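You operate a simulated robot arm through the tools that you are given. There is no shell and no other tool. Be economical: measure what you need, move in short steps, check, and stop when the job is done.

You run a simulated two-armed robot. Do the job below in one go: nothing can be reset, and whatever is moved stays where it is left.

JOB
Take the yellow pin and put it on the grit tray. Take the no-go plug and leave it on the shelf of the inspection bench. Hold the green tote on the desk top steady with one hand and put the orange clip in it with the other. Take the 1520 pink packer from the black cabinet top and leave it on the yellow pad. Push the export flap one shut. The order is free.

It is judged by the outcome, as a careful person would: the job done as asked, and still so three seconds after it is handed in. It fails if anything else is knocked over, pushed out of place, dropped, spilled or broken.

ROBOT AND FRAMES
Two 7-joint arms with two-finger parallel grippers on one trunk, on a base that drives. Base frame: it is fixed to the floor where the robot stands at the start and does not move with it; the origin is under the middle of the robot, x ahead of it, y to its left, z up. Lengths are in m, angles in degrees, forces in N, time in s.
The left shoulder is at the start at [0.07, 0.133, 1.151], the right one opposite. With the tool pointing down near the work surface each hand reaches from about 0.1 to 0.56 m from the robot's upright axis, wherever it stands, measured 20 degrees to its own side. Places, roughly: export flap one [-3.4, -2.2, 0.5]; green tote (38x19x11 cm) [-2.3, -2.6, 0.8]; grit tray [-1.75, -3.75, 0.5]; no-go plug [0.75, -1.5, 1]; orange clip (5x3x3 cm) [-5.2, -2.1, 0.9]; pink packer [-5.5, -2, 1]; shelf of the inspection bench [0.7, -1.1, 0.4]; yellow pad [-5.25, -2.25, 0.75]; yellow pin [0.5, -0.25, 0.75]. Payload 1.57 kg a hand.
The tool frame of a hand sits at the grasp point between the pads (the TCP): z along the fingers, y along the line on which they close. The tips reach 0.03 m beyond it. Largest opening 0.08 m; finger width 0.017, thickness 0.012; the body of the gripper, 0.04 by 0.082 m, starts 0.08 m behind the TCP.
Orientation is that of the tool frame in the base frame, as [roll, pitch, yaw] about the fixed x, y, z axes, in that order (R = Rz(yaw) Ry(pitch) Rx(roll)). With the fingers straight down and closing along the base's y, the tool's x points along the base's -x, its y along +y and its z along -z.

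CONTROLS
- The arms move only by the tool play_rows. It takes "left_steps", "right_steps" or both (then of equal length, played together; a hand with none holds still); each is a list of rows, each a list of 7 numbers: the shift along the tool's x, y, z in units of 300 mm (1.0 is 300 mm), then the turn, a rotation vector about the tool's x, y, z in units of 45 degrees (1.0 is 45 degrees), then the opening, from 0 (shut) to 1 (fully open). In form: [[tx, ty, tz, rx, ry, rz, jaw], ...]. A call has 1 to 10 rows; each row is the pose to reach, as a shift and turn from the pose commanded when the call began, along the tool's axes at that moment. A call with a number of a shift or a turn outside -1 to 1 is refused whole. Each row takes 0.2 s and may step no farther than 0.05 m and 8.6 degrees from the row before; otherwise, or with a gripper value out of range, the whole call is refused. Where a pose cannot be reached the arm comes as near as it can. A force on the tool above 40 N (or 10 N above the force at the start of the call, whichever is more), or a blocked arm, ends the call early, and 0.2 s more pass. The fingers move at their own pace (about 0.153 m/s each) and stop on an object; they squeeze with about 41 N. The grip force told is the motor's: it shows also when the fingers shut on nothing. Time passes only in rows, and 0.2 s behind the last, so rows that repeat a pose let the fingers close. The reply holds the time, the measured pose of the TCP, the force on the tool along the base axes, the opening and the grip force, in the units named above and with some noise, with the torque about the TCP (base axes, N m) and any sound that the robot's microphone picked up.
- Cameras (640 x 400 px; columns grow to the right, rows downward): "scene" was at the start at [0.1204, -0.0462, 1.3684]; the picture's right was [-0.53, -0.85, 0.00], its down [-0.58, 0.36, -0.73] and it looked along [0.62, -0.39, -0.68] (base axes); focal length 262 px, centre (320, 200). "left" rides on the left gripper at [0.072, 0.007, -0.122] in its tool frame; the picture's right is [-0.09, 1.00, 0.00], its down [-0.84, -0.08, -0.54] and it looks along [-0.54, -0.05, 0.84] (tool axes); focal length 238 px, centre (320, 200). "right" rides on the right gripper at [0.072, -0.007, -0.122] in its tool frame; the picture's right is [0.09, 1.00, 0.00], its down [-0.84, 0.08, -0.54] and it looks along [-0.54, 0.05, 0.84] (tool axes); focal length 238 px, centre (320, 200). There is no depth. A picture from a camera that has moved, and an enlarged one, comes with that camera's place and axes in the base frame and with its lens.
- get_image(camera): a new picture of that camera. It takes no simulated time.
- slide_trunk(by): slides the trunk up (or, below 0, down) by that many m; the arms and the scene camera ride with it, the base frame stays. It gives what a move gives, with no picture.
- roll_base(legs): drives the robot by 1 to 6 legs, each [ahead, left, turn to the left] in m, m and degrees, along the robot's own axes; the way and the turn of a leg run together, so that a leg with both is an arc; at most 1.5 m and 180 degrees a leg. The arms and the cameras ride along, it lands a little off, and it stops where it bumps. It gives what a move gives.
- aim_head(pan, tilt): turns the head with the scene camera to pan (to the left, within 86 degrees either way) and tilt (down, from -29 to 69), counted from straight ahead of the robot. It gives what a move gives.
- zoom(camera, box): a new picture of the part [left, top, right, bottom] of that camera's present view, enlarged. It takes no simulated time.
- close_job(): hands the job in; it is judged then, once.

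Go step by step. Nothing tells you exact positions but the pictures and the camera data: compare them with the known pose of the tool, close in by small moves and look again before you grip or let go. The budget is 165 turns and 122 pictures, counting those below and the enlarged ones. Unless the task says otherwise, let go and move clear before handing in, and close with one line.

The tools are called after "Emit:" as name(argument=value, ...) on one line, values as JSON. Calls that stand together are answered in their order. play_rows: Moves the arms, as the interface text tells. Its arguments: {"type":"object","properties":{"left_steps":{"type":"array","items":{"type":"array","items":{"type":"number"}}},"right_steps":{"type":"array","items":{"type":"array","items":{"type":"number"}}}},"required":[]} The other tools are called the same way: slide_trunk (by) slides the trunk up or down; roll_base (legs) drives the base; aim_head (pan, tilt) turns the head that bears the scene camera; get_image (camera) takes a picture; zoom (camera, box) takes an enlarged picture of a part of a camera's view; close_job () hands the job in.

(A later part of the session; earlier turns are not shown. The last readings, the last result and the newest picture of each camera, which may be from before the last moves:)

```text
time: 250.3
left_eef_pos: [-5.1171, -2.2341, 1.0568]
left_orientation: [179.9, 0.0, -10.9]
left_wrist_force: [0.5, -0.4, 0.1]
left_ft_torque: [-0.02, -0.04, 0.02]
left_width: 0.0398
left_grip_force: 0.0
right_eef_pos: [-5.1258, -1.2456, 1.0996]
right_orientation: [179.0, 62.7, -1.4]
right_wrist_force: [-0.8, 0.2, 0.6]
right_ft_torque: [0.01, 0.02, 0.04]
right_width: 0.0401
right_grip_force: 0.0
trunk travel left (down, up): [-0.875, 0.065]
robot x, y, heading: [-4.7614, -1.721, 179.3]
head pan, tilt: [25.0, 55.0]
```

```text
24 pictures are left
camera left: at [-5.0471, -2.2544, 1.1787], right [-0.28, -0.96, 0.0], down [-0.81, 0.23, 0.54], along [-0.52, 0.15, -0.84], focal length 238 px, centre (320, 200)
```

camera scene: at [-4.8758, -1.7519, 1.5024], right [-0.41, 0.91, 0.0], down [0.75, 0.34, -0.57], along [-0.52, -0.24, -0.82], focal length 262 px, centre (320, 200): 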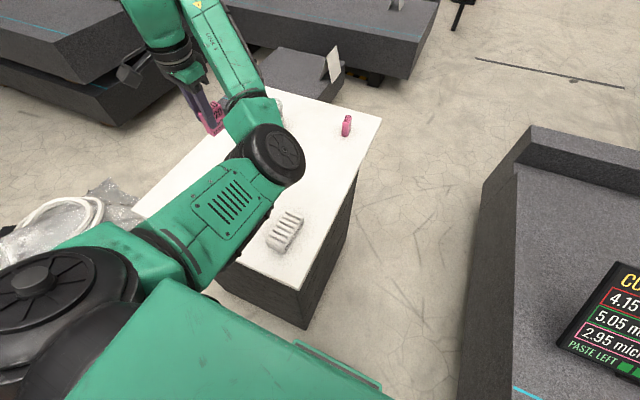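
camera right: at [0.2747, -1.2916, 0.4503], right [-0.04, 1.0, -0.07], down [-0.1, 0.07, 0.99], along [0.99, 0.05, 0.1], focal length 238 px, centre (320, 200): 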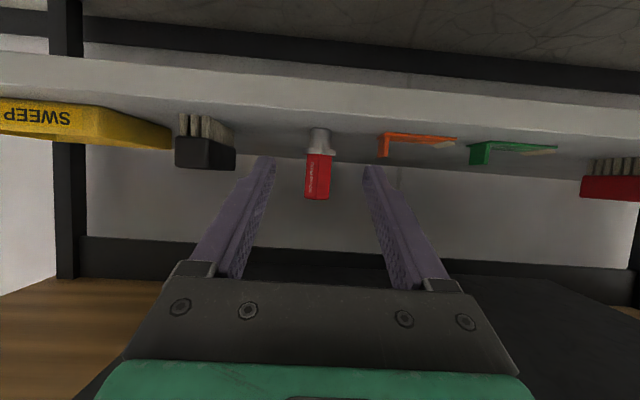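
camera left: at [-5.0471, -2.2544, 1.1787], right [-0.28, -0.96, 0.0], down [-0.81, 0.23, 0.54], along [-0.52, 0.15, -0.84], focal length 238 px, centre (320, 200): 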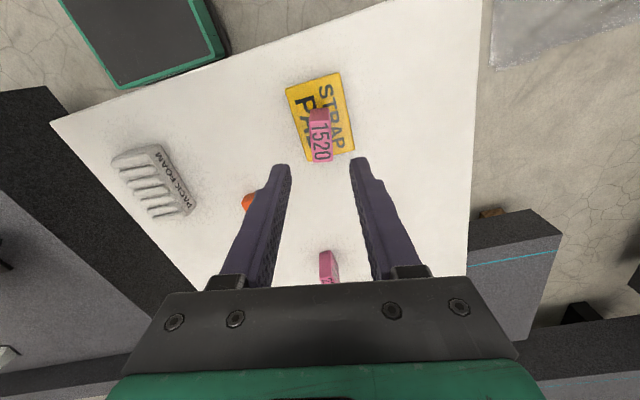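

Emit:
play_rows(left_steps=[[-0.1, -0.09, 0, 0, 0, -0.05, 0.75], [-0.2, -0.18, 0, 0, 0, -0.1, 0.75], [-0.3, -0.27, 0, 0, 0, -0.15, 0.75], [-0.4, -0.35, 0.0, 0, 0, -0.18, 0.75], [-0.443, -0.37, 0.1, 0, 0, -0.18, 0.75], [-0.443, -0.37, 0.2, 0, 0, -0.18, 0.75]])

Emit:
get_image(camera="left")

```text
time: 251.7
left_eef_pos: [-5.2262, -2.1015, 0.9958]
left_orientation: [-180.0, 0.0, -2.6]
left_wrist_force: [0.1, -0.9, 0.2]
left_ft_torque: [0.01, 0.01, 0.0]
left_width: 0.0603
left_grip_force: 0.1
right_eef_pos: [-5.1257, -1.2469, 1.101]
right_orientation: [179.3, 62.7, -1.2]
right_wrist_force: [-0.1, 0.4, -0.2]
right_ft_torque: [-0.07, -0.02, 0.01]
right_width: 0.04
right_grip_force: 0.1
trunk travel left (down, up): [-0.875, 0.065]
robot x, y, heading: [-4.7608, -1.7165, 179.2]
head pan, tilt: [25.0, 55.0]
```

```text
23 pictures are left
camera left: at [-5.154, -2.1121, 1.1185], right [-0.14, -0.99, 0.0], down [-0.83, 0.12, 0.54], along [-0.54, 0.07, -0.84], focal length 238 px, centre (320, 200)
```

left: 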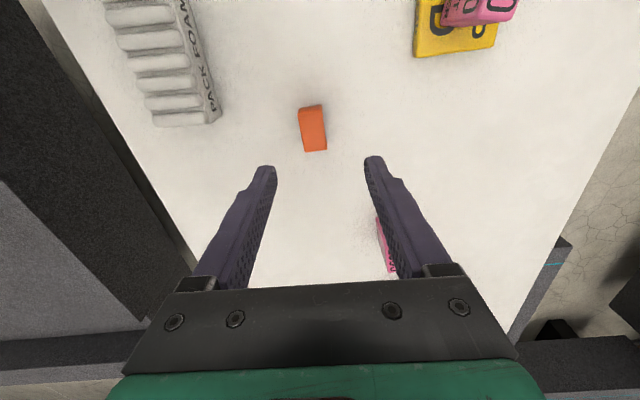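

Clip centre ≈ [-5.223, -2.0975], nearly aligned. Descending to z 0.896 and gripping.

Emit:
play_rows(left_steps=[[0.01, -0.013, 0.12, 0, 0, 0, 0.75], [0.01, -0.013, 0.24, 0, 0, 0, 0.75], [0.01, -0.013, 0.333, 0, 0, 0, 0.75]])

Emit:
zoom(camera="left", box=[220, 90, 420, 215])

```text
time: 252.5
left_eef_pos: [-5.2216, -2.0956, 0.8977]
left_orientation: [179.9, -0.1, -2.7]
left_wrist_force: [0.1, 0.0, -0.2]
left_ft_torque: [0.0, 0.01, 0.04]
left_width: 0.0601
left_grip_force: 0.0
right_eef_pos: [-5.1253, -1.2456, 1.1003]
right_orientation: [179.3, 62.7, -1.3]
right_wrist_force: [0.7, -0.6, 0.1]
right_ft_torque: [0.02, -0.01, -0.02]
right_width: 0.0401
right_grip_force: 0.0
trunk travel left (down, up): [-0.875, 0.065]
robot x, y, heading: [-4.7582, -1.7192, 179.3]
head pan, tilt: [25.0, 55.0]
```

```text
3.20 times, centred on (320, 152) of left
camera zoom: at [-5.1502, -2.1061, 1.0188], right [-0.14, -0.99, 0.0], down [-0.83, 0.12, 0.54], along [-0.54, 0.07, -0.84], focal length 763 px, centre (320, 352)
```

zoom: 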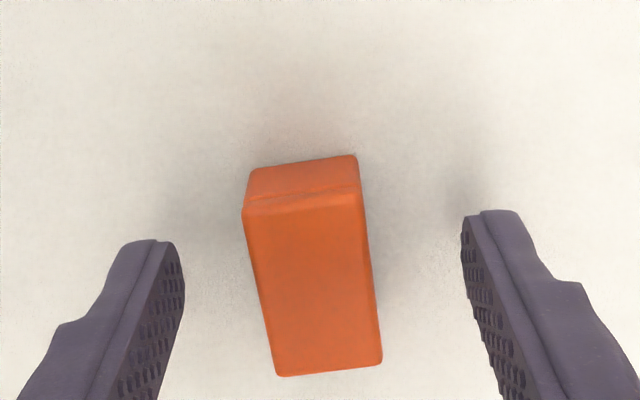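

Emit:
play_rows(left_steps=[[0, 0, 0.013, 0, 0, 0, 0.75], [0, 0, 0.013, 0, 0, 0, 0], [0, 0, 0.013, 0, 0, 0, 0], [0, 0, -0.03, 0, 0, 0, 0], [0, 0, -0.12, 0, 0, 0, 0], [0, 0, -0.27, 0, 0, 0, 0], [0, 0, -0.42, 0, 0, 0, 0], [0, 0, -0.58, 0, 0, 0, 0]])

Emit:
get_image(camera="left")

```text
time: 254.3
left_eef_pos: [-5.2242, -2.0937, 1.0738]
left_orientation: [179.7, 0.1, -2.8]
left_wrist_force: [-0.5, 0.6, 0.1]
left_ft_torque: [-0.02, 0.0, -0.02]
left_width: 0.0235
left_grip_force: 35.8
right_eef_pos: [-5.1254, -1.2439, 1.1003]
right_orientation: [178.9, 62.7, -1.6]
right_wrist_force: [0.2, 0.5, -0.3]
right_ft_torque: [0.0, -0.01, 0.02]
right_width: 0.0396
right_grip_force: 0.0
trunk travel left (down, up): [-0.875, 0.065]
robot x, y, heading: [-4.7576, -1.7165, 179.3]
head pan, tilt: [25.0, 55.0]
```

```text
21 pictures are left
camera left: at [-5.1524, -2.1039, 1.1964], right [-0.14, -0.99, 0.0], down [-0.83, 0.12, 0.54], along [-0.54, 0.07, -0.84], focal length 238 px, centre (320, 200)
```

left: 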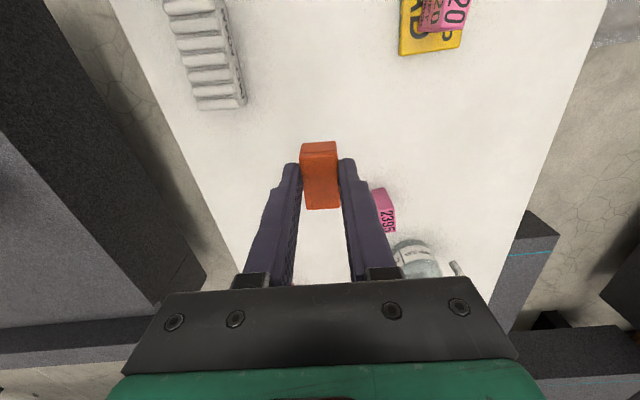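

The clip is held. Backing out the same way and driving to the desk front, facing it.

Emit:
roll_base(legs=[[-0.45, 0, 0], [0, -0.44, 0], [-1.4, 0, 0], [-0.45, 0, 0], [0, 0, 91]])

Emit:
aim_head(pan=0, tilt=40)

Emit:
get_image(camera="scene")

```text
time: 272.1
left_eef_pos: [-2.0672, -1.7671, 1.074]
left_orientation: [180.0, 0.0, 87.6]
left_wrist_force: [0.0, 0.8, -0.7]
left_ft_torque: [-0.03, -0.01, 0.0]
left_width: 0.0234
left_grip_force: 35.7
right_eef_pos: [-2.9155, -1.6736, 1.1009]
right_orientation: [179.2, 62.7, 89.0]
right_wrist_force: [1.2, 1.1, 0.3]
right_ft_torque: [0.02, -0.01, 0.01]
right_width: 0.0398
right_grip_force: 0.0
trunk travel left (down, up): [-0.875, 0.065]
robot x, y, heading: [-2.4452, -1.3073, -90.4]
head pan, tilt: [25.0, 55.0]
```

```text
time: 272.9
left_eef_pos: [-2.0666, -1.7681, 1.0736]
left_orientation: [179.9, -0.1, 87.6]
left_wrist_force: [0.2, 0.1, 0.0]
left_ft_torque: [0.0, 0.0, -0.03]
left_width: 0.0232
left_grip_force: 35.4
right_eef_pos: [-2.9167, -1.674, 1.1006]
right_orientation: [179.2, 62.7, 89.1]
right_wrist_force: [0.1, 0.3, 0.4]
right_ft_torque: [0.02, -0.01, 0.02]
right_width: 0.0401
right_grip_force: 0.1
trunk travel left (down, up): [-0.875, 0.065]
robot x, y, heading: [-2.446, -1.3052, -90.4]
head pan, tilt: [0.0, 40.0]
```

```text
20 pictures are left
camera scene: at [-2.4474, -1.4434, 1.523], right [-1.0, 0.0, 0.0], down [0.0, 0.64, -0.77], along [0.0, -0.77, -0.64], focal length 262 px, centre (320, 200)
```

scene: 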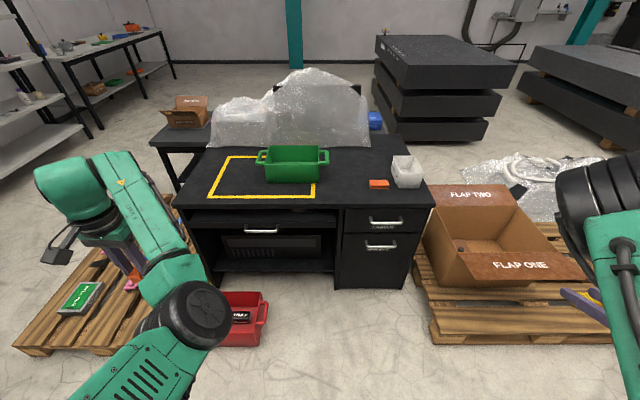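

The desk, tote (≈[-2.30, -2.67], rim z ≈ 0.81, long side along x) and the carton with FLAP ONE are in view; a red bin stands front-left. I'll drive to y ≈ -2.1 at x ≈ -2.46 and turn the right hand to point down.

Emit:
roll_base(legs=[[0.79, -0.015, 0.4]])

Emit:
play_rows(right_steps=[[0, 0, 0, 0, 0.17, 0, 1], [0, 0, -0.03, 0, 0.34, 0, 1], [0, 0, -0.06, 0, 0.5, 0, 1], [0, 0, -0.1, 0, 0.66, 0, 1], [0, 0, -0.12, 0, 0.83, 0, 1], [0, 0, -0.12, 0, 0.98, 0, 1]])

Emit:
play_rows(right_steps=[[0, 0, 0, 0, 0.15, 0, 1], [0, 0, 0, 0, 0.3, 0, 1], [0, 0, 0, 0, 0.41, 0, 1]])

Emit:
aim_head(pan=5, tilt=60)

Emit:
get_image(camera="scene")

```text
time: 277.2
left_eef_pos: [-2.0726, -2.5459, 1.0735]
left_orientation: [179.9, 0.1, 88.4]
left_wrist_force: [-0.4, -0.4, -0.5]
left_ft_torque: [0.01, 0.03, 0.0]
left_width: 0.0234
left_grip_force: 35.8
right_eef_pos: [-2.926, -2.4649, 1.1007]
right_orientation: [179.3, 62.7, 89.8]
right_wrist_force: [0.1, 0.1, -0.3]
right_ft_torque: [-0.01, -0.02, -0.02]
right_width: 0.0399
right_grip_force: 0.1
trunk travel left (down, up): [-0.875, 0.065]
robot x, y, heading: [-2.4609, -2.0947, -89.1]
head pan, tilt: [0.0, 40.0]
```

```text
time: 278.6
left_eef_pos: [-2.0742, -2.5479, 1.0722]
left_orientation: [179.8, 0.0, 88.4]
left_wrist_force: [-0.6, -1.2, -0.4]
left_ft_torque: [0.02, -0.04, 0.04]
left_width: 0.0231
left_grip_force: 35.3
right_eef_pos: [-2.9257, -2.4352, 1.1163]
right_orientation: [179.6, 18.4, 90.5]
right_wrist_force: [-0.6, 0.7, -0.5]
right_ft_torque: [-0.01, 0.01, 0.0]
right_width: 0.0802
right_grip_force: 0.0
trunk travel left (down, up): [-0.875, 0.065]
robot x, y, heading: [-2.4613, -2.0927, -89.8]
head pan, tilt: [0.0, 40.0]
```

```text
time: 279.4
left_eef_pos: [-2.0731, -2.5482, 1.0746]
left_orientation: [180.0, -0.1, 88.4]
left_wrist_force: [0.2, 0.0, 0.1]
left_ft_torque: [0.01, -0.01, 0.0]
left_width: 0.0233
left_grip_force: 35.3
right_eef_pos: [-2.9258, -2.4336, 1.1161]
right_orientation: [179.7, 0.0, 90.5]
right_wrist_force: [0.2, 0.0, 0.5]
right_ft_torque: [-0.01, 0.0, -0.02]
right_width: 0.0803
right_grip_force: 0.1
trunk travel left (down, up): [-0.875, 0.065]
robot x, y, heading: [-2.4627, -2.0921, -89.8]
head pan, tilt: [0.0, 40.0]
```

```text
time: 280.2
left_eef_pos: [-2.0733, -2.5489, 1.0741]
left_orientation: [179.8, 0.0, 88.4]
left_wrist_force: [-0.5, -0.2, -1.0]
left_ft_torque: [0.01, 0.01, -0.02]
left_width: 0.0235
left_grip_force: 36.0
right_eef_pos: [-2.9241, -2.4328, 1.1183]
right_orientation: [179.6, 0.2, 90.5]
right_wrist_force: [0.1, -0.6, -0.2]
right_ft_torque: [-0.03, -0.01, 0.01]
right_width: 0.0802
right_grip_force: 0.1
trunk travel left (down, up): [-0.875, 0.065]
robot x, y, heading: [-2.4605, -2.0926, -89.5]
head pan, tilt: [5.0, 60.0]
```

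```text
19 pictures are left
camera scene: at [-2.4532, -2.2106, 1.4963], right [-1.0, -0.1, 0.0], down [-0.08, 0.86, -0.5], along [0.05, -0.5, -0.87], focal length 262 px, centre (320, 200)
```

scene: 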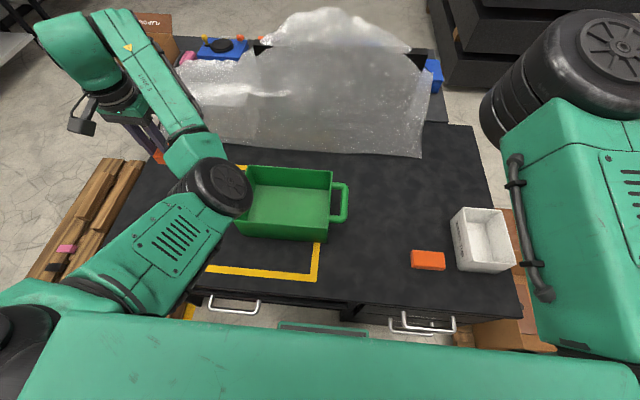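

The tote's right end wall (x ≈ -2.447) with its loop handle is visible. I'll bring the right hand over the end wall near its front corner, y ≈ -2.52, to straddle the wall.

Emit:
play_rows(right_steps=[[0, 0.14, 0, 0, 0, 0, 0.7], [-0.03, 0.28, 0, 0, 0, 0, 0.7], [-0.06, 0.42, 0, 0, 0, 0, 0.7], [-0.1, 0.56, 0, 0, 0, 0, 0.7], [-0.15, 0.7, 0, 0, 0, 0, 0.7], [-0.2, 0.84, 0, 0, 0, 0, 0.7], [-0.25, 0.97, 0, 0, 0, 0, 0.7]])

Emit:
play_rows(right_steps=[[0, 0.12, 0, 0, 0, 0, 0.7], [0, 0.25, 0.02, 0, 0, 0, 0.7], [-0.02, 0.38, 0.05, 0, 0, 0, 0.7], [-0.03, 0.5, 0.1, 0, 0, 0, 0.7], [-0.04, 0.6, 0.2, 0, 0, 0, 0.7], [-0.04, 0.62, 0.3, 0, 0, 0, 0.7]])

Emit:
get_image(camera="right")

```text
time: 281.8
left_eef_pos: [-2.0733, -2.549, 1.0731]
left_orientation: [-180.0, -0.1, 88.5]
left_wrist_force: [-0.3, -1.0, 0.2]
left_ft_torque: [0.02, -0.03, 0.0]
left_width: 0.0231
left_grip_force: 35.7
right_eef_pos: [-2.7021, -2.5405, 1.1336]
right_orientation: [177.6, 0.7, 89.6]
right_wrist_force: [-0.8, 0.0, -0.4]
right_ft_torque: [0.04, 0.02, -0.02]
right_width: 0.0562
right_grip_force: 0.0
right hand out of reach, approached as far as the arm can: row 5, 6, 7
trunk travel left (down, up): [-0.875, 0.065]
robot x, y, heading: [-2.4571, -2.0897, -89.4]
head pan, tilt: [5.0, 60.0]
```

```text
time: 283.2
left_eef_pos: [-2.073, -2.5481, 1.0732]
left_orientation: [179.9, -0.1, 88.4]
left_wrist_force: [0.3, -0.2, 0.0]
left_ft_torque: [0.02, 0.02, 0.01]
left_width: 0.0235
left_grip_force: 35.3
right_eef_pos: [-2.5291, -2.6721, 1.0324]
right_orientation: [179.6, 0.0, 90.6]
right_wrist_force: [0.6, 0.8, 0.3]
right_ft_torque: [0.0, 0.0, -0.01]
right_width: 0.0559
right_grip_force: 0.0
right hand out of reach, approached as far as the arm can: row 1, 2, 3, 4, 5, 6
trunk travel left (down, up): [-0.875, 0.065]
robot x, y, heading: [-2.461, -2.092, -89.6]
head pan, tilt: [5.0, 60.0]
```

```text
18 pictures are left
camera right: at [-2.5383, -2.5998, 1.153], right [0.99, 0.1, 0.01], down [0.08, -0.84, 0.54], along [0.06, -0.54, -0.84], focal length 238 px, centre (320, 200)
```

right: 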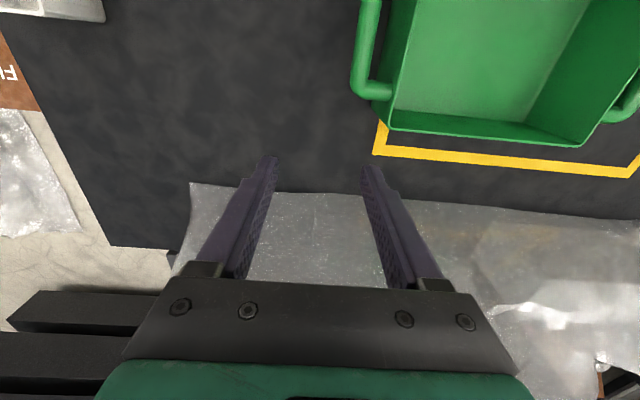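

The right hand is over-extended here. I'll back the base ~7 cm, then try moving the hand to the handle bar (≈[-2.48, -2.60]).

Emit:
roll_base(legs=[[-0.07, 0, 0]])

Emit:
play_rows(right_steps=[[0, 0.06, 0.1, 0, 0, 0, 0.7], [0, 0.12, 0.2, 0, 0, 0, 0.7], [0, 0.16, 0.3, 0, 0, 0, 0.7], [0, 0.16, 0.3, 0, 0, 0, 0.7]])

Emit:
get_image(camera="right")

```text
time: 284.2
left_eef_pos: [-2.0739, -2.4834, 1.0702]
left_orientation: [179.9, -0.3, 88.4]
left_wrist_force: [1.0, -0.3, 0.1]
left_ft_torque: [0.09, -0.04, 0.02]
left_width: 0.0228
left_grip_force: 35.8
right_eef_pos: [-2.5298, -2.6094, 1.0301]
right_orientation: [179.6, -0.3, 90.4]
right_wrist_force: [0.5, -0.2, 0.1]
right_ft_torque: [0.03, 0.01, 0.02]
right_width: 0.0558
right_grip_force: 0.0
trunk travel left (down, up): [-0.875, 0.065]
robot x, y, heading: [-2.4593, -2.0209, -89.7]
head pan, tilt: [5.0, 60.0]
```

```text
time: 285.2
left_eef_pos: [-2.0745, -2.4786, 1.0724]
left_orientation: [179.9, 0.1, 88.2]
left_wrist_force: [0.0, 0.8, -0.6]
left_ft_torque: [0.02, -0.03, 0.02]
left_width: 0.0234
left_grip_force: 35.6
right_eef_pos: [-2.5208, -2.5922, 0.9673]
right_orientation: [179.1, 0.1, 90.7]
right_wrist_force: [-0.1, 0.0, -0.4]
right_ft_torque: [0.01, 0.0, 0.05]
right_width: 0.0561
right_grip_force: 0.0
right hand out of reach, approached as far as the arm can: row 1, 2, 3, 4
trunk travel left (down, up): [-0.875, 0.065]
robot x, y, heading: [-2.4607, -2.0229, -89.8]
head pan, tilt: [5.0, 60.0]
```

```text
17 pictures are left
camera right: at [-2.531, -2.5191, 1.0877], right [0.99, 0.1, 0.01], down [0.08, -0.83, 0.55], along [0.07, -0.54, -0.84], focal length 238 px, centre (320, 200)
```

right: 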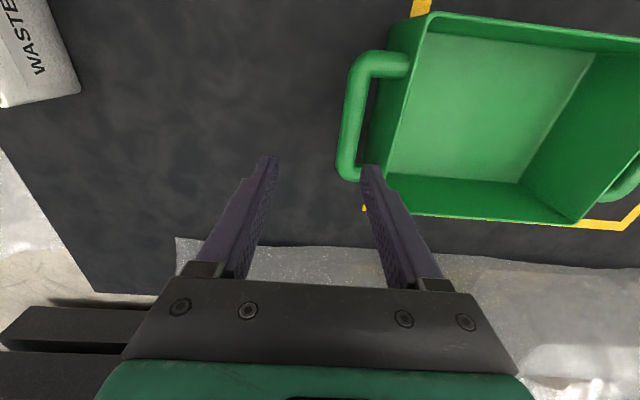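

The handle bar lies ~4 cm to the left of my hand centre. A small base turn of +4° swings the hand over it without approaching the bin.

Emit:
roll_base(legs=[[0, 0, 4.2]])

Emit:
get_image(camera="right")

```text
time: 286.1
left_eef_pos: [-2.0437, -2.449, 1.074]
left_orientation: [179.8, 0.0, 92.5]
left_wrist_force: [0.2, 0.3, 0.8]
left_ft_torque: [0.02, -0.06, -0.02]
left_width: 0.0231
left_grip_force: 36.1
right_eef_pos: [-2.4806, -2.5948, 0.9671]
right_orientation: [179.0, 0.1, 94.9]
right_wrist_force: [0.2, 0.8, -0.2]
right_ft_torque: [-0.02, -0.04, -0.01]
right_width: 0.0559
right_grip_force: 0.0
trunk travel left (down, up): [-0.875, 0.065]
robot x, y, heading: [-2.4618, -2.0232, -85.2]
head pan, tilt: [5.0, 60.0]
```

```text
16 pictures are left
camera right: at [-2.4963, -2.5236, 1.0874], right [0.98, 0.18, 0.02], down [0.14, -0.83, 0.54], along [0.11, -0.53, -0.84], focal length 238 px, centre (320, 200)
```

right: 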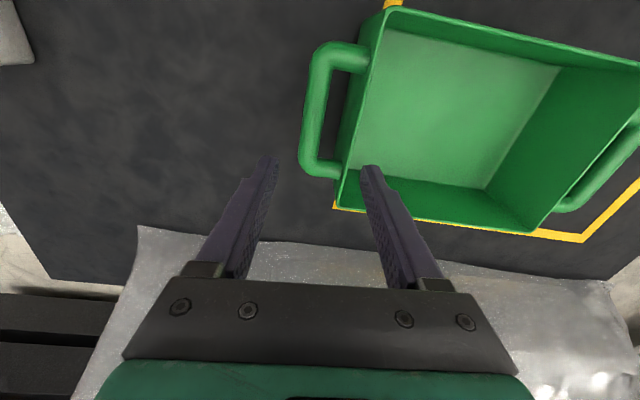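

Re-triangulating with the two views, the bar is at about [-2.492, -2.567, 0.868]. Adjusting with a smaller opening and a partial descent, then checking.

Emit:
play_rows(right_steps=[[0.04, -0.015, 0.05, 0, 0, 0, 0.43], [0.076, -0.03, 0.1, 0, 0, 0, 0.43], [0.076, -0.03, 0.15, 0, 0, 0, 0.43]])

Emit:
zoom(camera="right", box=[200, 50, 440, 200])

```text
time: 286.9
left_eef_pos: [-2.0428, -2.4488, 1.0732]
left_orientation: [179.9, 0.0, 92.4]
left_wrist_force: [-0.3, 0.1, 0.0]
left_ft_torque: [-0.03, 0.01, 0.01]
left_width: 0.0231
left_grip_force: 35.3
right_eef_pos: [-2.4874, -2.5794, 0.9189]
right_orientation: [179.2, 0.2, 94.9]
right_wrist_force: [0.1, -0.1, 0.0]
right_ft_torque: [0.0, 0.0, 0.03]
right_width: 0.0343
right_grip_force: 0.0
right hand out of reach, approached as far as the arm can: row 1, 2, 3
trunk travel left (down, up): [-0.875, 0.065]
robot x, y, heading: [-2.461, -2.0243, -85.5]
head pan, tilt: [5.0, 60.0]
```

```text
2.67 times, centred on (320, 125) of right
camera zoom: at [-2.504, -2.5085, 1.0399], right [0.98, 0.18, 0.01], down [0.14, -0.83, 0.54], along [0.11, -0.53, -0.84], focal length 636 px, centre (320, 400)
```

zoom: 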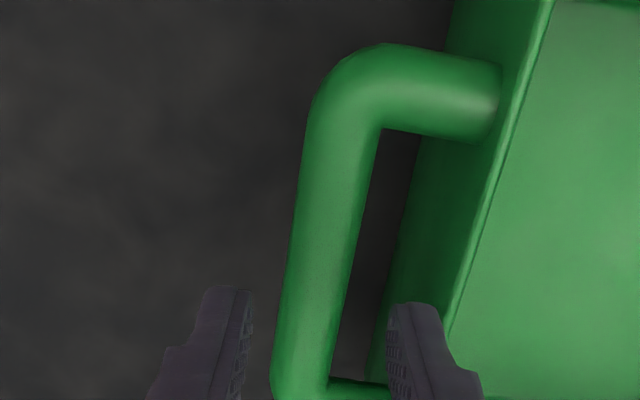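

Good alignment. Descending over the bar and closing gently.

Emit:
play_rows(right_steps=[[0, 0, 0.05, 0, 0, 0, 0.37], [0, 0, 0.1, 0, 0, 0, 0.37], [0, 0, 0.14, 0, 0, 0, 0.37]])

Emit:
zoom(camera="right", box=[200, 50, 440, 200])

```text
time: 287.7
left_eef_pos: [-2.0425, -2.4486, 1.0739]
left_orientation: [179.9, 0.0, 92.5]
left_wrist_force: [-0.7, 1.0, 0.4]
left_ft_torque: [0.0, 0.01, 0.01]
left_width: 0.0232
left_grip_force: 36.0
right_eef_pos: [-2.4884, -2.5811, 0.877]
right_orientation: [179.1, 0.0, 94.9]
right_wrist_force: [1.6, 0.7, 0.6]
right_ft_torque: [0.02, 0.03, 0.01]
right_width: 0.0298
right_grip_force: 0.0
trunk travel left (down, up): [-0.875, 0.065]
robot x, y, heading: [-2.4624, -2.0214, -85.3]
head pan, tilt: [5.0, 60.0]
```

```text
2.67 times, centred on (320, 125) of right
camera zoom: at [-2.5034, -2.5091, 0.9975], right [0.98, 0.18, 0.01], down [0.14, -0.83, 0.55], along [0.11, -0.53, -0.84], focal length 636 px, centre (320, 400)
```

zoom: 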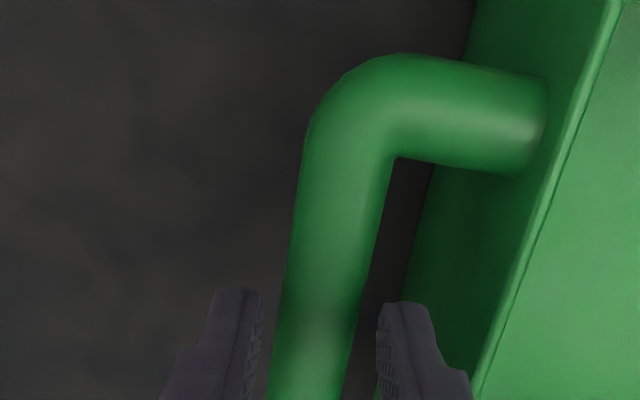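

Emit:
play_rows(right_steps=[[0, 0, 0.02, 0, 0, 0, 0.37], [0, 0, 0.04, 0, 0, 0, 0.37], [0, 0, 0.04, 0, 0, 0, 0.0], [0, 0, 0.04, 0, 0, 0, 0.0]])

Emit:
aim_head(pan=15, tilt=55)

Emit:
get_image(camera="left")

```text
time: 288.7
left_eef_pos: [-2.0428, -2.4492, 1.073]
left_orientation: [179.9, 0.0, 92.6]
left_wrist_force: [0.6, -0.3, -0.2]
left_ft_torque: [0.02, -0.03, -0.02]
left_width: 0.0234
left_grip_force: 35.3
right_eef_pos: [-2.4876, -2.5806, 0.8648]
right_orientation: [179.3, 0.1, 94.9]
right_wrist_force: [-0.4, -0.9, -0.3]
right_ft_torque: [0.07, -0.23, -0.36]
right_width: 0.0226
right_grip_force: 34.6
trunk travel left (down, up): [-0.875, 0.065]
robot x, y, heading: [-2.4638, -2.0224, -85.5]
head pan, tilt: [5.0, 60.0]
```

```text
time: 289.4
left_eef_pos: [-2.0413, -2.4502, 1.0732]
left_orientation: [180.0, 0.0, 92.5]
left_wrist_force: [-0.5, 0.5, 0.2]
left_ft_torque: [0.01, -0.02, -0.01]
left_width: 0.0232
left_grip_force: 36.2
right_eef_pos: [-2.4874, -2.581, 0.8651]
right_orientation: [179.2, 0.2, 94.9]
right_wrist_force: [0.3, -1.2, -0.1]
right_ft_torque: [0.1, -0.16, -0.39]
right_width: 0.022
right_grip_force: 35.2
trunk travel left (down, up): [-0.875, 0.065]
robot x, y, heading: [-2.4605, -2.0192, -85.7]
head pan, tilt: [15.0, 55.0]
```

```text
13 pictures are left
camera left: at [-2.0388, -2.3773, 1.1952], right [1.0, -0.05, 0.0], down [-0.04, -0.84, 0.54], along [-0.03, -0.54, -0.84], focal length 238 px, centre (320, 200)
```

left: 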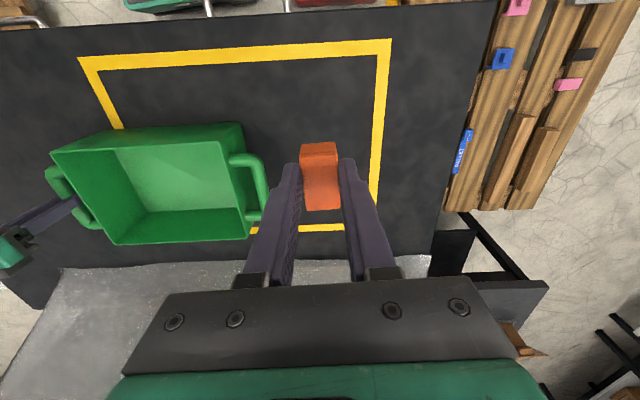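

The right hand holds the tote handle firmly. Moving the clip over the tote interior (≈[-2.27, -2.55]) with the left hand.

Emit:
play_rows(left_steps=[[-0.04, -0.11, 0, 0, 0, 0, 0], [-0.08, -0.22, 0, 0, 0, 0, 0], [-0.12, -0.33, 0, 0, 0, 0, 0], [-0.17, -0.45, 0, 0, 0, 0, 0], [-0.22, -0.57, 0, 0, 0, 0, 0], [-0.26, -0.68, 0, 0, 0, 0, 0], [-0.3, -0.777, 0, 0, 0, 0, 0]])

Emit:
get_image(camera="left")

```text
time: 291.0
left_eef_pos: [-2.2716, -2.5526, 1.0733]
left_orientation: [179.8, 0.0, 92.5]
left_wrist_force: [-1.0, 0.3, -0.8]
left_ft_torque: [0.01, -0.02, -0.01]
left_width: 0.0234
left_grip_force: 35.3
right_eef_pos: [-2.4877, -2.5817, 0.8658]
right_orientation: [179.1, 0.2, 95.0]
right_wrist_force: [-0.3, -2.5, 1.1]
right_ft_torque: [0.14, -0.18, -0.39]
right_width: 0.0215
right_grip_force: 34.7
trunk travel left (down, up): [-0.875, 0.065]
robot x, y, heading: [-2.4601, -2.0198, -85.4]
head pan, tilt: [15.0, 55.0]
```

```text
12 pictures are left
camera left: at [-2.2686, -2.4796, 1.1942], right [1.0, -0.05, 0.0], down [-0.04, -0.84, 0.54], along [-0.02, -0.54, -0.84], focal length 238 px, centre (320, 200)
```

left: 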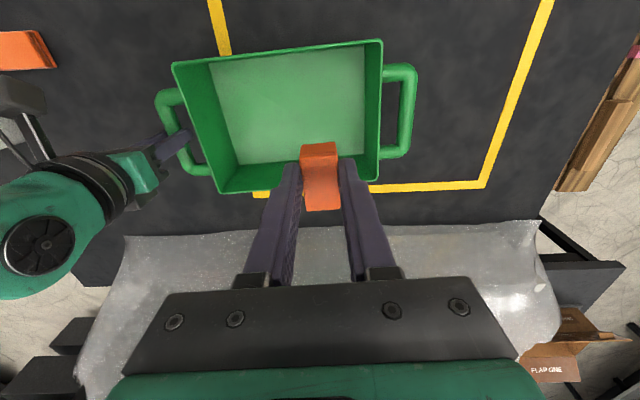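

Well inside the tote. Lowering into it.

Emit:
play_rows(left_steps=[[0, -0.05, 0.14, 0, 0, 0, 0], [0, -0.05, 0.28, 0, 0, 0, 0], [0, -0.05, 0.42, 0, 0, 0, 0], [0, -0.05, 0.56, 0, 0, 0, 0], [0, -0.05, 0.7, 0, 0, 0, 0], [0, -0.05, 0.78, 0, 0, 0, 0]])

Emit:
get_image(camera="left")

```text
time: 292.4
left_eef_pos: [-2.2862, -2.5511, 0.84]
left_orientation: [179.9, 0.1, 92.5]
left_wrist_force: [-0.9, 0.3, 0.1]
left_ft_torque: [0.01, 0.04, -0.05]
left_width: 0.0232
left_grip_force: 35.5
right_eef_pos: [-2.4868, -2.5803, 0.8642]
right_orientation: [179.2, 0.1, 94.9]
right_wrist_force: [-0.3, -1.0, 0.4]
right_ft_torque: [0.1, 0.08, -0.32]
right_width: 0.0215
right_grip_force: 34.6
trunk travel left (down, up): [-0.875, 0.065]
robot x, y, heading: [-2.4583, -2.0193, -85.4]
head pan, tilt: [15.0, 55.0]
```

```text
11 pictures are left
camera left: at [-2.2835, -2.4796, 0.962], right [1.0, -0.05, 0.0], down [-0.04, -0.84, 0.54], along [-0.02, -0.54, -0.84], focal length 238 px, centre (320, 200)
```

left: 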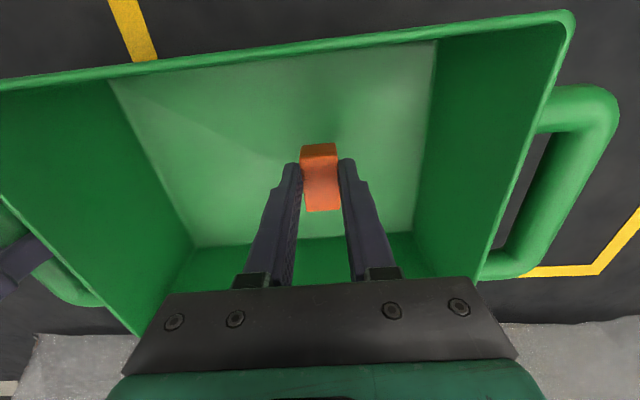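

Emit:
play_rows(left_steps=[[0, 0, 0.03, 0, 0, 0, 0], [0, 0, 0.06, 0, 0, 0, 0], [0, 0, 0.08, 0, 0, 0, 0]])

```text
time: 293.2
left_eef_pos: [-2.286, -2.5574, 0.8316]
left_orientation: [179.9, 1.0, 92.7]
left_wrist_force: [-0.5, 0.0, 0.9]
left_ft_torque: [-0.02, 0.06, -0.02]
left_width: 0.0232
left_grip_force: 35.5
left hand out of reach, approached as far as the arm can: row 2, 3
right_eef_pos: [-2.4879, -2.5811, 0.8656]
right_orientation: [179.2, 0.2, 94.9]
right_wrist_force: [-0.6, -1.0, -0.2]
right_ft_torque: [0.04, 0.01, -0.32]
right_width: 0.0215
right_grip_force: 34.6
trunk travel left (down, up): [-0.875, 0.065]
robot x, y, heading: [-2.4616, -2.022, -85.4]
head pan, tilt: [15.0, 55.0]
```

The left arm is at its reach limit a few cm above the floor. Tilting the hand forward ~18° gives more reach while lowering.

Emit:
play_rows(left_steps=[[0.01, 0, 0.0, 0, -0.13, 0, 0], [0.02, 0, 0.03, 0, -0.26, 0, 0], [0.03, 0, 0.06, 0, -0.4, 0, 0], [0.03, 0, 0.09, 0, -0.4, 0, 0]])

Emit:
zoom(camera="left", box=[160, 60, 480, 260])

```text
time: 294.2
left_eef_pos: [-2.2849, -2.547, 0.8057]
left_orientation: [179.7, 18.0, 92.5]
left_wrist_force: [-0.5, -0.4, 0.0]
left_ft_torque: [-0.02, 0.04, -0.03]
left_width: 0.0233
left_grip_force: 35.6
right_eef_pos: [-2.4879, -2.5809, 0.8651]
right_orientation: [179.2, 0.1, 95.0]
right_wrist_force: [-0.3, -0.1, 0.3]
right_ft_torque: [-0.01, 0.0, -0.13]
right_width: 0.0216
right_grip_force: 34.2
trunk travel left (down, up): [-0.875, 0.065]
robot x, y, heading: [-2.4593, -2.0199, -85.5]
head pan, tilt: [15.0, 55.0]
```

```text
2.00 times, centred on (320, 160) of left
camera zoom: at [-2.2841, -2.4404, 0.8987], right [1.0, -0.04, 0.03], down [-0.05, -0.63, 0.77], along [-0.01, -0.78, -0.63], focal length 477 px, centre (320, 280)
```

zoom: 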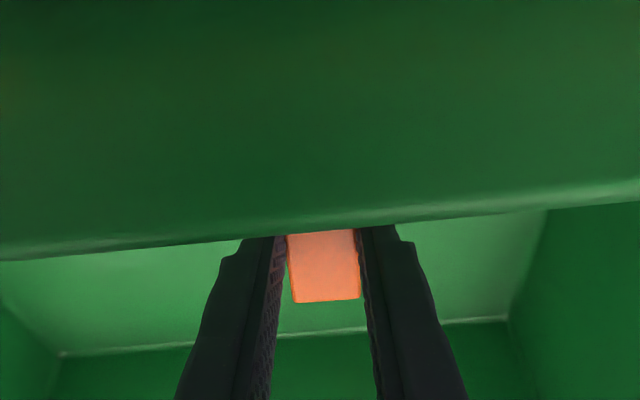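

Clip is just above the tote floor (floor z ≈ 0.769). Lowering 3 mm, releasing, and withdrawing along the fingers.

Emit:
play_rows(left_steps=[[0, 0, 0.01, 0, 0, 0, 0], [0, 0, 0.01, 0, 0, 0, 0.2], [0, 0, 0.01, 0, 0, 0, 0.5], [0, 0, 0.01, 0, 0, 0, 0.5], [-0.02, 0, -0.1, 0, 0, 0, 0.5], [-0.05, 0, -0.22, 0, 0, 0, 0.5], [-0.09, 0, -0.36, 0, 0, 0, 0.5], [-0.14, 0, -0.5, 0, 0, 0, 0.5], [-0.2, 0, -0.64, 0, 0, 0, 0.5]])

Emit:
get_image(camera="left")

```text
time: 296.2
left_eef_pos: [-2.2874, -2.5449, 1.0075]
left_orientation: [179.8, 17.9, 92.3]
left_wrist_force: [0.4, 0.3, -0.4]
left_ft_torque: [0.01, -0.02, 0.0]
left_width: 0.04
left_grip_force: 0.1
right_eef_pos: [-2.4868, -2.5815, 0.8656]
right_orientation: [179.2, 0.2, 95.0]
right_wrist_force: [-0.1, -0.5, 0.4]
right_ft_torque: [0.02, -0.06, -0.23]
right_width: 0.0215
right_grip_force: 34.3
trunk travel left (down, up): [-0.875, 0.065]
robot x, y, heading: [-2.4626, -2.0261, -85.4]
head pan, tilt: [15.0, 55.0]
```

```text
9 pictures are left
camera left: at [-2.2847, -2.4384, 1.1014], right [1.0, -0.04, 0.03], down [-0.05, -0.63, 0.77], along [-0.01, -0.77, -0.63], focal length 238 px, centre (320, 200)
```

left: 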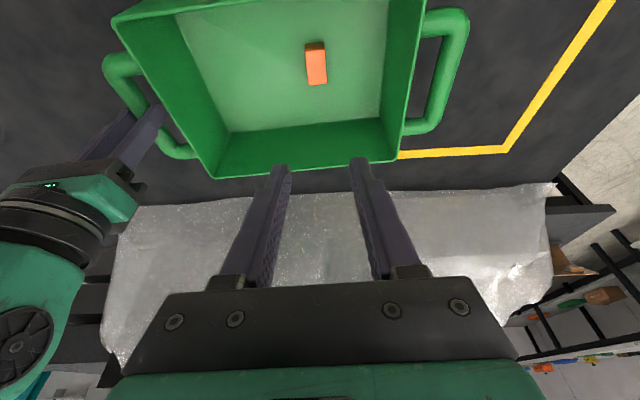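

The clip lies in the tote. Releasing the handle with the right hand and lifting it straight up, then backing the robot off.

Emit:
play_rows(right_steps=[[0, 0, 0, 0, 0, 0, 0.36], [0, 0, 0, 0, 0, 0, 0.36], [0, 0, -0.1, 0, 0, 0, 0.36], [0, 0, -0.25, 0, 0, 0, 0.36], [0, 0, -0.4, 0, 0, 0, 0.36], [0, 0, -0.55, 0, 0, 0, 0.36]])

Emit:
roll_base(legs=[[-0.6, 0, -4.6]])

Emit:
aim_head(pan=-35, tilt=40)

Emit:
get_image(camera="scene")

```text
time: 297.6
left_eef_pos: [-2.2861, -2.5444, 1.008]
left_orientation: [180.0, 17.9, 92.4]
left_wrist_force: [-1.0, 0.2, -0.1]
left_ft_torque: [-0.05, 0.03, -0.01]
left_width: 0.0402
left_grip_force: 0.0
right_eef_pos: [-2.4905, -2.6043, 1.0271]
right_orientation: [179.2, 0.0, 95.0]
right_wrist_force: [0.1, 0.4, -0.4]
right_ft_torque: [-0.04, 0.0, 0.02]
right_width: 0.0287
right_grip_force: 0.0
right hand out of reach, approached as far as the arm can: row 5, 6
trunk travel left (down, up): [-0.875, 0.065]
robot x, y, heading: [-2.4604, -2.0189, -85.3]
head pan, tilt: [15.0, 55.0]
```

```text
time: 301.0
left_eef_pos: [-2.3543, -1.9499, 1.0069]
left_orientation: [179.8, 17.9, 87.8]
left_wrist_force: [0.2, 0.2, -0.5]
left_ft_torque: [-0.01, 0.02, -0.02]
left_width: 0.0399
left_grip_force: 0.1
right_eef_pos: [-2.5623, -1.9949, 1.0261]
right_orientation: [179.2, 0.1, 90.4]
right_wrist_force: [-1.0, -0.3, 0.3]
right_ft_torque: [0.01, -0.02, 0.02]
right_width: 0.0288
right_grip_force: 0.0
trunk travel left (down, up): [-0.875, 0.065]
robot x, y, heading: [-2.4881, -1.4112, -89.6]
head pan, tilt: [15.0, 55.0]
```

```text
time: 302.2
left_eef_pos: [-2.3535, -1.9506, 1.0063]
left_orientation: [179.9, 18.1, 87.9]
left_wrist_force: [0.8, -0.4, 0.1]
left_ft_torque: [0.0, -0.02, 0.0]
left_width: 0.04
left_grip_force: 0.0
right_eef_pos: [-2.5619, -1.9941, 1.0278]
right_orientation: [179.2, 0.0, 90.4]
right_wrist_force: [-0.1, -0.2, -0.3]
right_ft_torque: [-0.01, -0.02, 0.0]
right_width: 0.0288
right_grip_force: 0.1
trunk travel left (down, up): [-0.875, 0.065]
robot x, y, heading: [-2.4843, -1.4169, -89.9]
head pan, tilt: [-35.0, 40.0]
```

```text
8 pictures are left
camera scene: at [-2.5343, -1.5386, 1.523], right [-0.82, 0.57, 0.0], down [0.37, 0.53, -0.77], along [-0.44, -0.63, -0.64], focal length 262 px, centre (320, 200)
```

scene: 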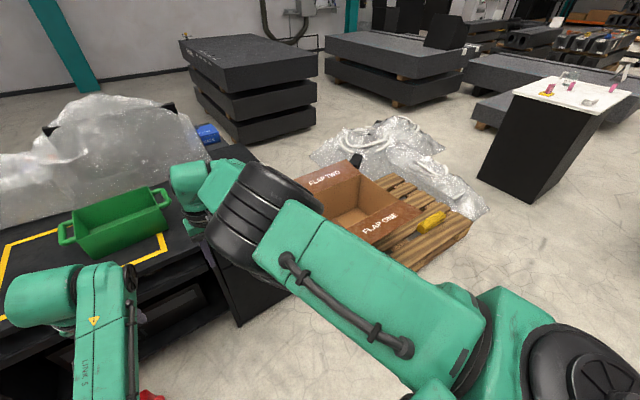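

Now the flap: zooming on the carton.

Emit:
zoom(camera="scene", box=[280, 140, 480, 280])

```text
2.86 times, centred on (380, 210) of scene
camera zoom: at [-2.5343, -1.5386, 1.523], right [-0.82, 0.57, 0.0], down [0.37, 0.53, -0.77], along [-0.44, -0.63, -0.64], focal length 750 px, centre (149, 171)
```

zoom: 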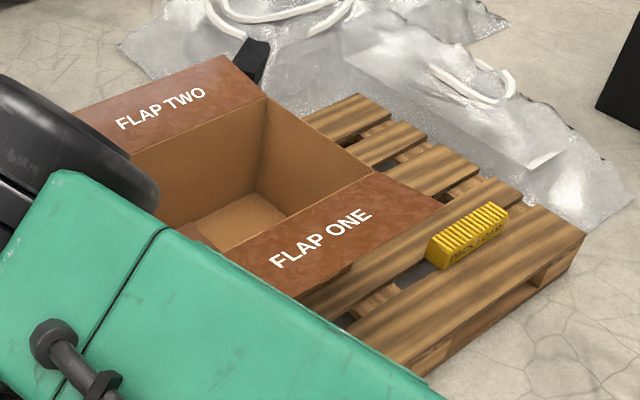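

Flap one's hinge runs along x (≈ -3.2…-3.62) at y ≈ -2.265, z ≈ 0.5, with its free edge outward near y ≈ -2.09. I'll bring the right hand to a flat, closed, forward-pointing pose to lift the flap from beneath.

Emit:
play_rows(right_steps=[[0.08, -0.1, 0, 0, 0, 0, 0], [0.16, -0.2, 0, 0, 0, 0, 0], [0.24, -0.3, 0, 0, 0, 0, 0], [0.32, -0.4, 0, 0, 0, 0, 0], [0.4, -0.5, 0, 0, 0, 0, 0], [0.48, -0.6, 0, 0, 0, 0, 0], [0.5, -0.75, 0, 0, 0, 0, 0], [0.5, -0.9, 0, 0, 0, 0, 0], [0.5, -1, 0, 0, 0, 0, 0]])

Emit:
play_rows(right_steps=[[0, -0.05, 0, 0, -0.17, 0, 0], [0, -0.1, 0, 0, -0.34, 0, 0], [0, -0.15, 0, 0, -0.5, 0, 0], [0, -0.2, 0, 0, -0.66, 0, 0], [0, -0.25, 0, 0, -0.83, 0, 0], [0, -0.25, 0, 0, -0.98, 0, 0]])

Emit:
play_rows(right_steps=[[0, 0, 0, 0, -0.15, 0, 0], [0, 0, 0, 0, -0.3, 0, 0], [0, 0, 0, 0, -0.45, 0, 0]])

```text
time: 304.2
left_eef_pos: [-2.3546, -1.9511, 1.0077]
left_orientation: [179.9, 18.0, 87.9]
left_wrist_force: [-0.7, -0.2, 0.8]
left_ft_torque: [0.01, -0.03, -0.01]
left_width: 0.0397
left_grip_force: 0.0
right_eef_pos: [-2.8625, -1.8445, 1.0198]
right_orientation: [179.3, 0.2, 90.4]
right_wrist_force: [0.2, 0.0, 0.1]
right_ft_torque: [0.0, 0.01, -0.01]
right_width: 0.0
right_grip_force: 21.5
right hand out of reach, approached as far as the arm can: row 1, 2, 3, 4, 5
trunk travel left (down, up): [-0.875, 0.065]
robot x, y, heading: [-2.4869, -1.4162, -90.1]
head pan, tilt: [-35.0, 40.0]
```

```text
time: 305.6
left_eef_pos: [-2.353, -1.9506, 1.007]
left_orientation: [179.9, 18.0, 87.9]
left_wrist_force: [0.3, 1.1, 0.3]
left_ft_torque: [0.0, 0.0, 0.0]
left_width: 0.0401
left_grip_force: 0.0
right_eef_pos: [-2.9369, -1.8462, 1.0211]
right_orientation: [179.0, 44.3, 89.7]
right_wrist_force: [0.2, 0.4, -0.1]
right_ft_torque: [0.01, 0.01, 0.02]
right_width: 0.0001
right_grip_force: 20.9
trunk travel left (down, up): [-0.875, 0.065]
robot x, y, heading: [-2.4862, -1.4175, -89.8]
head pan, tilt: [-35.0, 40.0]
```

```text
time: 306.4
left_eef_pos: [-2.3537, -1.9492, 1.0067]
left_orientation: [180.0, 18.0, 87.9]
left_wrist_force: [0.3, -0.2, -0.1]
left_ft_torque: [0.01, 0.03, 0.0]
left_width: 0.04
left_grip_force: 0.1
right_eef_pos: [-2.9377, -1.8463, 1.0219]
right_orientation: [178.2, 64.5, 88.7]
right_wrist_force: [-0.7, 0.1, -1.3]
right_ft_torque: [-0.01, -0.03, 0.02]
right_width: 0.0002
right_grip_force: 22.0
trunk travel left (down, up): [-0.875, 0.065]
robot x, y, heading: [-2.4873, -1.4131, -89.5]
head pan, tilt: [-35.0, 40.0]
```

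Flattening the right hand a bit more, and tucking the left hand back and up before lowering the trunk.

Emit:
play_rows(left_steps=[[0.1, 0, -0.11, 0, 0, 0, 0.4], [0.2, 0, -0.22, 0, 0, 0, 0.4], [0.3, 0, -0.33, 0, 0.1, 0, 0.4], [0.4, 0, -0.44, 0, 0.2, 0, 0.4], [0.5, 0, -0.55, 0, 0.3, 0, 0.4], [0.6, 0, -0.66, 0, 0.4, 0, 0.4], [0.7, 0, -0.75, 0, 0.4, 0, 0.4]], right_steps=[[0, 0, 0, 0, -0.1, 0, 0], [0, 0, 0, 0, -0.2, 0, 0], [0, 0, 0, 0, -0.3, 0, 0], [0, 0, 0, 0, -0.4, 0, 0], [0, 0, 0, 0, -0.45, 0, 0], [0, 0, 0, 0, -0.45, 0, 0], [0, 0, 0, 0, -0.45, 0, 0]])

Emit:
roll_base(legs=[[0, -0.48, 0]])

Emit:
slide_trunk(by=-0.35)

Emit:
get_image(camera="right")

```text
time: 307.2
left_eef_pos: [-2.2731, -1.8546, 1.0433]
left_orientation: [167.6, 14.9, 88.1]
left_wrist_force: [0.0, 0.2, -0.6]
left_ft_torque: [0.01, 0.02, 0.02]
left_width: 0.032
left_grip_force: 0.1
left hand out of reach, approached as far as the arm can: row 3
right_eef_pos: [-2.9372, -1.8479, 1.023]
right_orientation: [177.2, 76.8, 87.6]
right_wrist_force: [0.3, 0.2, -1.0]
right_ft_torque: [0.01, -0.02, 0.0]
right_width: 0.0
right_grip_force: 21.6
trunk travel left (down, up): [-0.875, 0.065]
robot x, y, heading: [-2.4855, -1.4173, -89.8]
head pan, tilt: [-35.0, 40.0]
stopped in row 3 (left hand): the arm was blocked; the commanded pose is now the measured one
```

```text
time: 310.1
left_eef_pos: [-2.7572, -1.856, 1.0443]
left_orientation: [167.7, 14.9, 88.7]
left_wrist_force: [0.8, 0.7, -0.2]
left_ft_torque: [0.03, -0.01, -0.01]
left_width: 0.0322
left_grip_force: 0.1
right_eef_pos: [-3.4181, -1.857, 1.0214]
right_orientation: [176.9, 76.7, 88.0]
right_wrist_force: [0.5, -0.2, 0.7]
right_ft_torque: [0.02, 0.0, -0.01]
right_width: 0.0004
right_grip_force: 21.2
trunk travel left (down, up): [-0.875, 0.065]
robot x, y, heading: [-2.9763, -1.4181, -89.1]
head pan, tilt: [-35.0, 40.0]
```

```text
time: 313.5
left_eef_pos: [-2.7586, -1.8552, 0.6954]
left_orientation: [167.6, 14.9, 88.8]
left_wrist_force: [-0.1, 0.3, 0.3]
left_ft_torque: [-0.01, 0.0, 0.0]
left_width: 0.0321
left_grip_force: 0.1
right_eef_pos: [-3.4198, -1.8553, 0.6728]
right_orientation: [176.7, 76.7, 87.8]
right_wrist_force: [-0.2, 1.3, -0.1]
right_ft_torque: [0.0, 0.02, -0.01]
right_width: 0.0
right_grip_force: 21.0
trunk travel left (down, up): [-0.525, 0.415]
robot x, y, heading: [-2.9732, -1.4186, -89.2]
head pan, tilt: [-35.0, 40.0]
```

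```text
6 pictures are left
camera right: at [-3.4301, -1.7206, 0.6288], right [1.0, 0.04, -0.08], down [0.06, 0.34, 0.94], along [0.06, -0.94, 0.33], focal length 238 px, centre (320, 200)
```

right: 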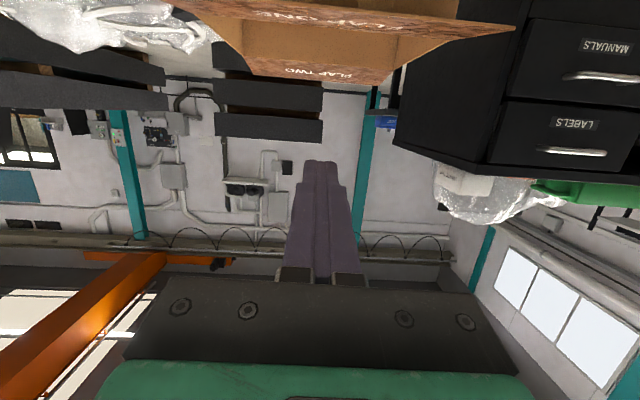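

The flap's free edge is at y ≈ -2.08, z ≈ 0.51, and the hand is centred on it in x. Lowering to z ≈ 0.42 and driving the closed fingers beneath the flap.

Emit:
slide_trunk(by=-0.25)

Emit:
roll_base(legs=[[0.26, 0, -0.8]])

Emit:
get_image(camera="scene")

```text
time: 316.1
left_eef_pos: [-2.7582, -1.8559, 0.4447]
left_orientation: [167.6, 15.0, 88.8]
left_wrist_force: [-0.8, -0.5, 0.2]
left_ft_torque: [-0.03, -0.01, -0.01]
left_width: 0.0323
left_grip_force: 0.1
right_eef_pos: [-3.4201, -1.8559, 0.4214]
right_orientation: [176.8, 76.8, 87.8]
right_wrist_force: [-0.2, 0.1, 0.0]
right_ft_torque: [0.03, 0.0, 0.02]
right_width: 0.0001
right_grip_force: 21.7
trunk travel left (down, up): [-0.275, 0.665]
robot x, y, heading: [-2.9746, -1.4187, -89.2]
head pan, tilt: [-35.0, 40.0]
```

```text
time: 318.0
left_eef_pos: [-2.7611, -2.1185, 0.4456]
left_orientation: [167.5, 15.0, 88.1]
left_wrist_force: [-0.2, 0.6, -0.4]
left_ft_torque: [0.02, 0.03, -0.02]
left_width: 0.0321
left_grip_force: 0.1
right_eef_pos: [-3.4226, -2.1097, 0.4215]
right_orientation: [176.8, 76.8, 87.1]
right_wrist_force: [0.1, 0.6, 0.3]
right_ft_torque: [-0.01, 0.01, 0.01]
right_width: 0.0
right_grip_force: 21.2
trunk travel left (down, up): [-0.275, 0.665]
robot x, y, heading: [-2.9722, -1.6767, -89.9]
head pan, tilt: [-35.0, 40.0]
```

```text
5 pictures are left
camera scene: at [-3.02, -1.8014, 0.923], right [-0.82, 0.57, 0.0], down [0.37, 0.53, -0.77], along [-0.44, -0.63, -0.64], focal length 262 px, centre (320, 200)
```

scene: 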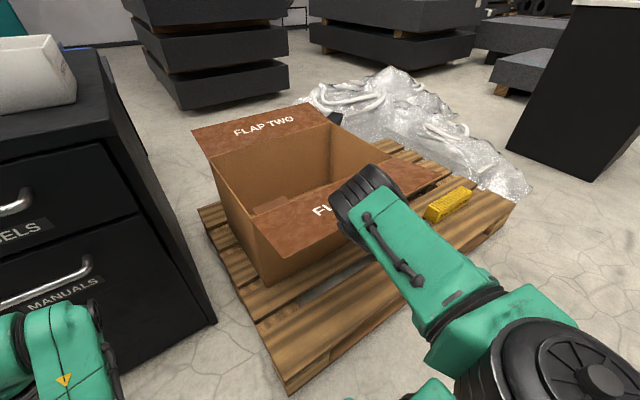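

Fingers are beneath the flap with no contact force. Lifting by trunk 0.12 m and watching the force.

Emit:
slide_trunk(by=0.1)

Emit:
slide_trunk(by=0.06)

Emit:
get_image(camera="scene")

```text
time: 319.3
left_eef_pos: [-2.7626, -2.1175, 0.5455]
left_orientation: [167.6, 14.9, 88.1]
left_wrist_force: [0.0, 1.0, -0.3]
left_ft_torque: [0.0, 0.03, -0.02]
left_width: 0.032
left_grip_force: 0.0
right_eef_pos: [-3.4244, -2.1105, 0.5222]
right_orientation: [176.7, 76.8, 87.0]
right_wrist_force: [0.0, -0.3, -0.5]
right_ft_torque: [0.0, 0.01, -0.02]
right_width: 0.0
right_grip_force: 21.5
trunk travel left (down, up): [-0.375, 0.565]
robot x, y, heading: [-2.9673, -1.6795, -89.9]
head pan, tilt: [-35.0, 40.0]
```

```text
time: 320.3
left_eef_pos: [-2.7612, -2.1179, 0.605]
left_orientation: [167.5, 14.9, 88.0]
left_wrist_force: [0.1, -0.9, 0.6]
left_ft_torque: [0.0, 0.01, 0.04]
left_width: 0.0322
left_grip_force: 0.1
right_eef_pos: [-3.425, -2.1103, 0.5824]
right_orientation: [176.6, 76.8, 87.0]
right_wrist_force: [0.4, -0.5, -0.4]
right_ft_torque: [-0.02, 0.03, -0.02]
right_width: 0.0
right_grip_force: 21.3
trunk travel left (down, up): [-0.435, 0.505]
robot x, y, heading: [-2.9732, -1.675, -90.0]
head pan, tilt: [-35.0, 40.0]
```

```text
4 pictures are left
camera scene: at [-3.02, -1.8015, 1.083], right [-0.82, 0.57, 0.0], down [0.37, 0.53, -0.77], along [-0.44, -0.63, -0.64], focal length 262 px, centre (320, 200)
```

scene: 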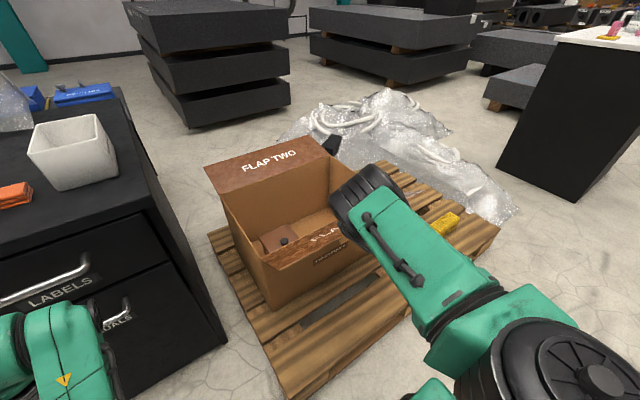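

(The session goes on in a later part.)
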